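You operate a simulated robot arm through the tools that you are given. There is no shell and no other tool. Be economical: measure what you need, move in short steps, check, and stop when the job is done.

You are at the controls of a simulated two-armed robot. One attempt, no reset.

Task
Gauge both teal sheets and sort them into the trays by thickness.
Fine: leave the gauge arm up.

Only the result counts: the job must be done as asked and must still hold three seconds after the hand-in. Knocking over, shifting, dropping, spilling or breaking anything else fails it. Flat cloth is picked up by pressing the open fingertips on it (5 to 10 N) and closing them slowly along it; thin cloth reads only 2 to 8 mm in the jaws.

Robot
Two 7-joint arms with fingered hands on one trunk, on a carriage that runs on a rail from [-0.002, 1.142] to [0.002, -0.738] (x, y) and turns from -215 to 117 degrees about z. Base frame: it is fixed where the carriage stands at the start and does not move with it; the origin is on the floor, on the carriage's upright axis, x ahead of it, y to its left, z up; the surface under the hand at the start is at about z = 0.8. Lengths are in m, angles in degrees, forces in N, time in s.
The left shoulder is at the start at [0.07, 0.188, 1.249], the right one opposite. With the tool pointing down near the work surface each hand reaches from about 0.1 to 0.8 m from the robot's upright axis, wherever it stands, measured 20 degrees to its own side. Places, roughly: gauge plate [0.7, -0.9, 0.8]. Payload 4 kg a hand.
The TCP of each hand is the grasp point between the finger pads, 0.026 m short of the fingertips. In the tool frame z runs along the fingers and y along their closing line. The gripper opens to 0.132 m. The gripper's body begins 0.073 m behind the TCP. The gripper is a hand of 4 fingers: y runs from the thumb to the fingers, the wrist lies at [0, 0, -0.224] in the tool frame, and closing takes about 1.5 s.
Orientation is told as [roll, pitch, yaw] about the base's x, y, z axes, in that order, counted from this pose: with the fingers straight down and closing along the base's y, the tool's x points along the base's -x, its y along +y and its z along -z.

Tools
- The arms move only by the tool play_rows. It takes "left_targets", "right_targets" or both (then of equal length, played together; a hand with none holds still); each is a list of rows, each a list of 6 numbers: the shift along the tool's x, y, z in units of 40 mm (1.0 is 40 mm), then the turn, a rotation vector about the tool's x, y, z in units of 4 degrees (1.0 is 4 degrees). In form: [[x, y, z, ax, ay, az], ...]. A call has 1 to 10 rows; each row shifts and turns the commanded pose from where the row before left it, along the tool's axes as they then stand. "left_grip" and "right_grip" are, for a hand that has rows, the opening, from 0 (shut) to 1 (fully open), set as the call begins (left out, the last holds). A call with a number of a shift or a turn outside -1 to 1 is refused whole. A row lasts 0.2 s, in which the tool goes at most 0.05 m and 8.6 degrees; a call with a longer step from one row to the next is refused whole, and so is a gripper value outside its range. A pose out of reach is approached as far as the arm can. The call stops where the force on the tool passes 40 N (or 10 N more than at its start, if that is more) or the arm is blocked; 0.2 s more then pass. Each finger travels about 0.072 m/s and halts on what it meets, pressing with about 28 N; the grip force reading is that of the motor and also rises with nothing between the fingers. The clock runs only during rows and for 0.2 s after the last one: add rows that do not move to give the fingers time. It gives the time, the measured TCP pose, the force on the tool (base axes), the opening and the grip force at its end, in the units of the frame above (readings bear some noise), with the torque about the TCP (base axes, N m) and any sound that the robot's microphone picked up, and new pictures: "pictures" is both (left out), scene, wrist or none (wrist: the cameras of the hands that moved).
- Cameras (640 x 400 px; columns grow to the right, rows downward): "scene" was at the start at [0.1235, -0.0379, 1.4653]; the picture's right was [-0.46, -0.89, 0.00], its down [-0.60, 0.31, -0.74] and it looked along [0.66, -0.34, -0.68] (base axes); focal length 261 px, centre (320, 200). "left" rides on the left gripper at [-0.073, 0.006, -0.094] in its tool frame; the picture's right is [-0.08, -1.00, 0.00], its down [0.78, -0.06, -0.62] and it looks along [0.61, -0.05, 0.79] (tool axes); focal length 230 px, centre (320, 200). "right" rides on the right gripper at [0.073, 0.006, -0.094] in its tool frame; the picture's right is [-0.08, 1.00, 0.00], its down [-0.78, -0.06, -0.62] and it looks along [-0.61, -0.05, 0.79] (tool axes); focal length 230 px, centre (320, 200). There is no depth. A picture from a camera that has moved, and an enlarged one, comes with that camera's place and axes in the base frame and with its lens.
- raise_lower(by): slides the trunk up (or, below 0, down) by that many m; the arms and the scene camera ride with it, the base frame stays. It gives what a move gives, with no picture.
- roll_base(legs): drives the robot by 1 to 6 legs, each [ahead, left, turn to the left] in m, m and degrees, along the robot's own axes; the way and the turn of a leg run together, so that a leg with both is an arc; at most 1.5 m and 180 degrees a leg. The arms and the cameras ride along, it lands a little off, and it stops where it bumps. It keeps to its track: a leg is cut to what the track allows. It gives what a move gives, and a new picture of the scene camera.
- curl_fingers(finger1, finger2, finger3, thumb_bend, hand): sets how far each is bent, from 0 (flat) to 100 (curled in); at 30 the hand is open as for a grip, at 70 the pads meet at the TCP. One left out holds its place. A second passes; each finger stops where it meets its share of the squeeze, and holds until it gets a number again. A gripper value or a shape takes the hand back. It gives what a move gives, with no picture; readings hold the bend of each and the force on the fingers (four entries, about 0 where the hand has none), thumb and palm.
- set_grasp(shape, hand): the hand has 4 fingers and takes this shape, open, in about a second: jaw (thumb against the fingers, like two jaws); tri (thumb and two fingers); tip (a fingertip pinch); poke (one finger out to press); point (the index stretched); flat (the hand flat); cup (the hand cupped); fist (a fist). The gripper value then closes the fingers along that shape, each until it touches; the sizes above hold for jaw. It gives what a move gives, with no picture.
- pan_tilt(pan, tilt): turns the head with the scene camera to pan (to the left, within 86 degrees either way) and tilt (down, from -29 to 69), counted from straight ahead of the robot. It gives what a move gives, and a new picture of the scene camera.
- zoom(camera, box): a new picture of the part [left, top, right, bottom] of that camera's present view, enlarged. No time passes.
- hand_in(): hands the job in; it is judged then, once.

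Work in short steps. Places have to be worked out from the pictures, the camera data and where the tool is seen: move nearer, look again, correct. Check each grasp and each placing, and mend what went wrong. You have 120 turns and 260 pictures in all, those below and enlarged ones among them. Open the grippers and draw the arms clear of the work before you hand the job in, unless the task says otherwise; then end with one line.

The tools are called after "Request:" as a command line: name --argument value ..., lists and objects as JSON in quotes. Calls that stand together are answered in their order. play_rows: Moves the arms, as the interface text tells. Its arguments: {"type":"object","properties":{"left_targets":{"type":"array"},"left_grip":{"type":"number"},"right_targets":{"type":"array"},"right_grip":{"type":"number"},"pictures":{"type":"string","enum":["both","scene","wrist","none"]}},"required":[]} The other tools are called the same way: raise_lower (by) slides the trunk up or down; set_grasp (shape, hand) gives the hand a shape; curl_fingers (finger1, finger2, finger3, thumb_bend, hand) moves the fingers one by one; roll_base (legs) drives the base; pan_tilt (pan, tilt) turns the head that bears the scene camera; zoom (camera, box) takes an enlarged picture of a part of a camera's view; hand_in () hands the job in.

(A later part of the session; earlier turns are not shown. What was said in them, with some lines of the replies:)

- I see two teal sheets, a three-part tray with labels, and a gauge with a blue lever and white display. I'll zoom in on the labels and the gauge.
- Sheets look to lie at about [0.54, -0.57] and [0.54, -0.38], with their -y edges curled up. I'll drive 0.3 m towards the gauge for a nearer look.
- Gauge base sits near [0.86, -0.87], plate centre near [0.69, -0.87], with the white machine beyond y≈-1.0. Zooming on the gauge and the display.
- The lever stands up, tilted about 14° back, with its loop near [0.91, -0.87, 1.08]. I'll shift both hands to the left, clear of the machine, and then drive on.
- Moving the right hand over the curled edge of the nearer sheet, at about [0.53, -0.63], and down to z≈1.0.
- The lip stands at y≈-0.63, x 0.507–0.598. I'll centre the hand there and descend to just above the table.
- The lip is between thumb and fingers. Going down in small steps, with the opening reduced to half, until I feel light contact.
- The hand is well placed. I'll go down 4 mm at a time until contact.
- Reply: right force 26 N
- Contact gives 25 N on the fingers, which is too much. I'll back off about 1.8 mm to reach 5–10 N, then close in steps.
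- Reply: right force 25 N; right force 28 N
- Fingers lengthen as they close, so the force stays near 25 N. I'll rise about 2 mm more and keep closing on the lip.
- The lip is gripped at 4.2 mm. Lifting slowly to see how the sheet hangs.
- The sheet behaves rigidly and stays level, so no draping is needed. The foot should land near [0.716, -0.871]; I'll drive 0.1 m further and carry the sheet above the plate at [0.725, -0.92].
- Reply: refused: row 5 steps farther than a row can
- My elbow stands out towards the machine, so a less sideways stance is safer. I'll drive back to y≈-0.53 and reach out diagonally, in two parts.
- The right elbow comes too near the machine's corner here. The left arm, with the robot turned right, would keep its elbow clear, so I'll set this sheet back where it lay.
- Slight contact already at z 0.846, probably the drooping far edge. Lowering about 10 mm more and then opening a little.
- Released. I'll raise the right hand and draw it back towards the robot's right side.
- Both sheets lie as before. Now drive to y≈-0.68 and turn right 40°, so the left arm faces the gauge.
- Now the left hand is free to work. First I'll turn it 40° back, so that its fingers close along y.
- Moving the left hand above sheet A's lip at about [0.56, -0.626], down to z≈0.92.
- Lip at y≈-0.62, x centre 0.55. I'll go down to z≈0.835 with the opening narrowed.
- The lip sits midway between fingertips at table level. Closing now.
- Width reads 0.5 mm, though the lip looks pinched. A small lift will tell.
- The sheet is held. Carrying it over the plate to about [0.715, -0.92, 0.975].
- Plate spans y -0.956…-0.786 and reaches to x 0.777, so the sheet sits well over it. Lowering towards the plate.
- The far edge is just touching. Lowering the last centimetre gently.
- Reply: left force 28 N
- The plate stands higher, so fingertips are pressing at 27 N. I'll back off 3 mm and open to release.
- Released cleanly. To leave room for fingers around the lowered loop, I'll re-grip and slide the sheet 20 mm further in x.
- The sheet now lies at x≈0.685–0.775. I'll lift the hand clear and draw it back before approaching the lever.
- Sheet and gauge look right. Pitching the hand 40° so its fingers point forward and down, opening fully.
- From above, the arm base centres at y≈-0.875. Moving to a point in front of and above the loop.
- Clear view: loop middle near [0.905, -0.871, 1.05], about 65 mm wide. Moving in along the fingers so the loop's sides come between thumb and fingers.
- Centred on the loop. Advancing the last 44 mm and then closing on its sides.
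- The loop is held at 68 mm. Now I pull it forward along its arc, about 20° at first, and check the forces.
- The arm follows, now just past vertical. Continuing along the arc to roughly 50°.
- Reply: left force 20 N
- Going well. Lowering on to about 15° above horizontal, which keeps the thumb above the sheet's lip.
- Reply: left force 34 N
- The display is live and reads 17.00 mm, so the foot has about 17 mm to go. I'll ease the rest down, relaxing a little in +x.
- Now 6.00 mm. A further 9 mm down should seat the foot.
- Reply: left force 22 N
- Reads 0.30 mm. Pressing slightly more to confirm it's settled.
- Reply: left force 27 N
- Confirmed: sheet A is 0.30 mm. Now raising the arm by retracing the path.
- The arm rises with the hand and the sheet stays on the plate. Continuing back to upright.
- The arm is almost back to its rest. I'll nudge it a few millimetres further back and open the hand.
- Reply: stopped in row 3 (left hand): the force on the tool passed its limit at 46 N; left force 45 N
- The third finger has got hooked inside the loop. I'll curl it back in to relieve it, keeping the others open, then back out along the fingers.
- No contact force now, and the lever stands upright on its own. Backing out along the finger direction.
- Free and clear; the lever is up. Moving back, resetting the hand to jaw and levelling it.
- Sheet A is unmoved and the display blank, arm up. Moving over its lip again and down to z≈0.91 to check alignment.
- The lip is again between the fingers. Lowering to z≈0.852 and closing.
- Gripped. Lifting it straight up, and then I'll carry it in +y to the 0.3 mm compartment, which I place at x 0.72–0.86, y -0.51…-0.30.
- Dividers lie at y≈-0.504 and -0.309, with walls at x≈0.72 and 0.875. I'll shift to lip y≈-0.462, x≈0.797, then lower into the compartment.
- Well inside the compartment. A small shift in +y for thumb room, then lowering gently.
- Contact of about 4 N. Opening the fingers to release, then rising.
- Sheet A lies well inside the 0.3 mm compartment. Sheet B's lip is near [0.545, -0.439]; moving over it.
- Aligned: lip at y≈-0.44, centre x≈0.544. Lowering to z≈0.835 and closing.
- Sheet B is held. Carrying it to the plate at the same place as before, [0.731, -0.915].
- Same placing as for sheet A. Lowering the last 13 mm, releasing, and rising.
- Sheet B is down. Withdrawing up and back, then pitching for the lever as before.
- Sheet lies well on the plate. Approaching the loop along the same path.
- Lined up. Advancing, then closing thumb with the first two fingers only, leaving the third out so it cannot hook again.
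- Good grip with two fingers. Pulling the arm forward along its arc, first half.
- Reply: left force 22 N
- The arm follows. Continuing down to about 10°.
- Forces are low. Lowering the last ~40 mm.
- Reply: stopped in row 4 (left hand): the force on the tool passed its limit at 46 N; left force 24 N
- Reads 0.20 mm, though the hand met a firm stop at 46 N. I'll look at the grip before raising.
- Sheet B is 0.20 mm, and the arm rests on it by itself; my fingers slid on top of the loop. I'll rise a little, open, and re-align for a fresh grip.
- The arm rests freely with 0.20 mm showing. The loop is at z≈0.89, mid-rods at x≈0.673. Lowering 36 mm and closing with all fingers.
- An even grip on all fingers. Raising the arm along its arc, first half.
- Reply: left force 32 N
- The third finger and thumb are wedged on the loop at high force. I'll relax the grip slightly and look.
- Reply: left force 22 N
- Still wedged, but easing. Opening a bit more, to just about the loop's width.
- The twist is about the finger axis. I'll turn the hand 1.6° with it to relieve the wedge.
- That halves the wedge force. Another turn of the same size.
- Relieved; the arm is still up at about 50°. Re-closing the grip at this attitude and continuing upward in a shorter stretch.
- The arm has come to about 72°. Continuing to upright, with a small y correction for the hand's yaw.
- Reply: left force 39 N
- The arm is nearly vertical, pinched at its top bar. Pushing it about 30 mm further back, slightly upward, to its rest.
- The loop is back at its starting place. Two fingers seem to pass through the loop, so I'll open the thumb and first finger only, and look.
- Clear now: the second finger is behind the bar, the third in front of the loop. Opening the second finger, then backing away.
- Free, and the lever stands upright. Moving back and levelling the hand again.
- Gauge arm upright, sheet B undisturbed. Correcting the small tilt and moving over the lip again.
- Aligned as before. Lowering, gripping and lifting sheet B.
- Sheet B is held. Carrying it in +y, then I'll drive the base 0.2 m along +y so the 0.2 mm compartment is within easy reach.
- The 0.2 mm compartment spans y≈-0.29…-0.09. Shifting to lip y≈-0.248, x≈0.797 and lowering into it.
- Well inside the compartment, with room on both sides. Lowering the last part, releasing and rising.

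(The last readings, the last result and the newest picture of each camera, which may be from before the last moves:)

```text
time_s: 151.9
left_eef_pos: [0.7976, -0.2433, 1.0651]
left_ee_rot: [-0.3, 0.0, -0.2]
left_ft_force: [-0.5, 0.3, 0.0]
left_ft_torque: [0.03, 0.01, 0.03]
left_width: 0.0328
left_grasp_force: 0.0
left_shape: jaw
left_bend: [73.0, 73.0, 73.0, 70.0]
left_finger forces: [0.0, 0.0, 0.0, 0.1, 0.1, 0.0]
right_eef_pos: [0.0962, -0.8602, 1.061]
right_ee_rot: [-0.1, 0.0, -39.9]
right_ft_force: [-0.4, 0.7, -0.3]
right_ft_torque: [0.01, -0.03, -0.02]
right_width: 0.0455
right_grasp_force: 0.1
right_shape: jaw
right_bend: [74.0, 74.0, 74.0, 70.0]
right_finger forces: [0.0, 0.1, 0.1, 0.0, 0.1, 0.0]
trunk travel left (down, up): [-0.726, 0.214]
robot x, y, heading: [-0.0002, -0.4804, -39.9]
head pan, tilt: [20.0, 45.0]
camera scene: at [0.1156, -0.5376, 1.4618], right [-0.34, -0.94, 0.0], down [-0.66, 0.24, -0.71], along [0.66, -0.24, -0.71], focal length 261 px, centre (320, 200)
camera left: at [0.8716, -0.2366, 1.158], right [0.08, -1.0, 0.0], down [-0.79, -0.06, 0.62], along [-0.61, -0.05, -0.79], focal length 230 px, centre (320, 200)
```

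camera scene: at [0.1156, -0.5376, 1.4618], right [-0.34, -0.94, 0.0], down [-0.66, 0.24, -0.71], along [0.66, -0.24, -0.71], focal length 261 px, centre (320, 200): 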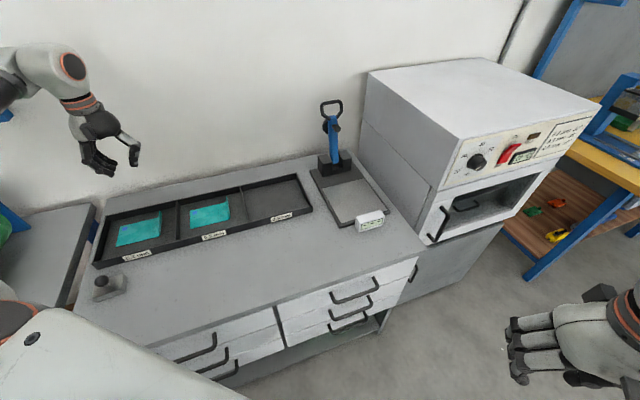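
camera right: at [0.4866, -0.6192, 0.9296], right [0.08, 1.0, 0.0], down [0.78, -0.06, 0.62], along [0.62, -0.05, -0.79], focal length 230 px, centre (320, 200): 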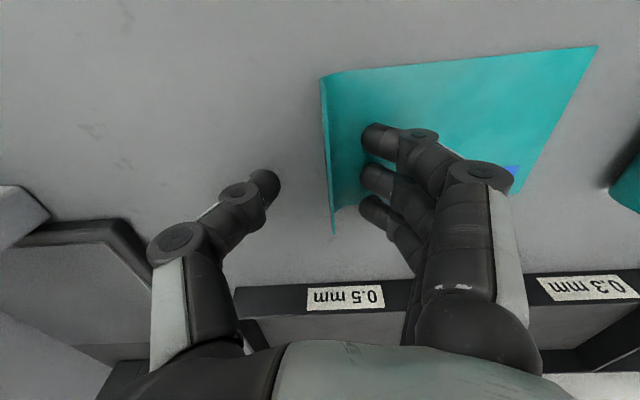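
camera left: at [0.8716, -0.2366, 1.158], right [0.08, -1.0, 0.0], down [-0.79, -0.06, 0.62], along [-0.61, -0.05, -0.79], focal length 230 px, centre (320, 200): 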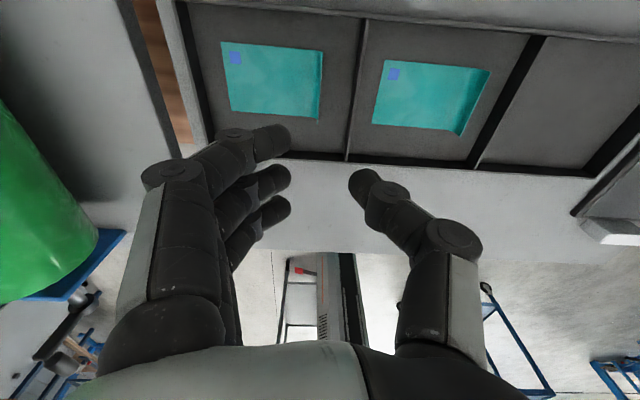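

Both sheets lie in the trays and the lever is up. I'll draw the left arm back, open both hands, and check the labels.

Request:
play_rows --left_targets '[[0.9, 0, -0.3, 0, 0, 0], [0.9, 0, -0.3, 0, 0, 0], [0.9, 0, -0.3, 0, 0, 0], [0.9, 0, -0.3, 0, 0, 0], [0.9, 0, -0.3, 0, 0, 0], [0.9, 0, -0.3, 0, 0, 0], [0.9, 0, -0.3, 0, 0, 0], [0, 0, 0, 0, 0, 0]]' --right_targets '[[0, 0, 0, 0, 0, 0], [0, 0, 0, 0, 0, 0], [0, 0, 0, 0, 0, 0], [0, 0, 0, 0, 0, 0], [0, 0, 0, 0, 0, 0], [0, 0, 0, 0, 0, 0], [0, 0, 0, 0, 0, 0], [0, 0, 0, 0, 0, 0]]' --left_grip 1 --right_grip 1 --pictures "none"

Request:
zoom --camera "scene" --box '[80, 160, 320, 310]'

Request:
zoom --camera "scene" --box '[290, 80, 410, 240]'

```text
time_s: 153.7
left_eef_pos: [0.5465, -0.2422, 1.1469]
left_ee_rot: [-0.1, 0.0, 0.0]
left_ft_force: [-0.2, 0.1, -1.4]
left_ft_torque: [0.0, 0.04, 0.0]
left_width: 0.1318
left_grasp_force: 0.1
left_shape: jaw
left_bend: [30.0, 30.0, 30.0, 30.0]
left_finger forces: [0.1, 0.1, 0.0, 0.0, 0.0, 0.0]
right_eef_pos: [0.0962, -0.8604, 1.0611]
right_ee_rot: [0.0, 0.0, -39.9]
right_ft_force: [-0.4, -0.3, 0.0]
right_ft_torque: [-0.06, 0.03, 0.01]
right_width: 0.1317
right_grasp_force: 0.2
right_shape: jaw
right_bend: [30.0, 30.0, 30.0, 30.0]
right_finger forces: [0.1, 0.0, 0.0, 0.0, 0.0, 0.1]
trunk travel left (down, up): [-0.726, 0.214]
robot x, y, heading: [0.0017, -0.4764, -39.7]
head pan, tilt: [20.0, 45.0]
```

```text
2.67 times, centred on (200, 235) of scene
camera zoom: at [0.1168, -0.5379, 1.4617], right [-0.34, -0.94, 0.0], down [-0.67, 0.24, -0.71], along [0.66, -0.24, -0.71], focal length 697 px, centre (640, 107)
```

zoom: 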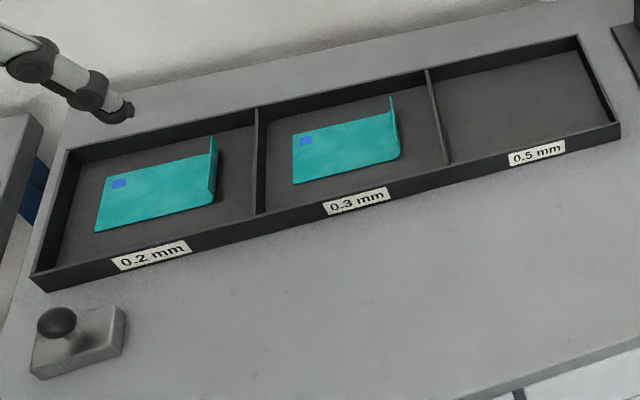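

```text
2.50 times, centred on (350, 160) of scene
camera zoom: at [0.1168, -0.5379, 1.4617], right [-0.34, -0.94, 0.0], down [-0.67, 0.24, -0.71], along [0.66, -0.24, -0.71], focal length 653 px, centre (245, 300)
```

zoom: 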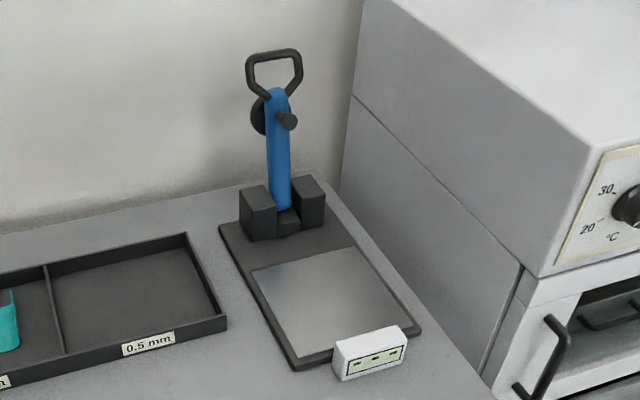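

The 0.20 mm sheet lies in the 0.2 tray and the 0.30 mm sheet in the 0.3 tray. The gauge arm is up, and both hands are open and clear, so I'm handing in.

Request:
hand_in

```text
The job is handed in.
```

I gauged both teal sheets and sorted them: the 0.30 mm sheet is in the 0.3 mm tray, the 0.20 mm sheet is in the 0.2 mm tray, and the gauge arm is up.
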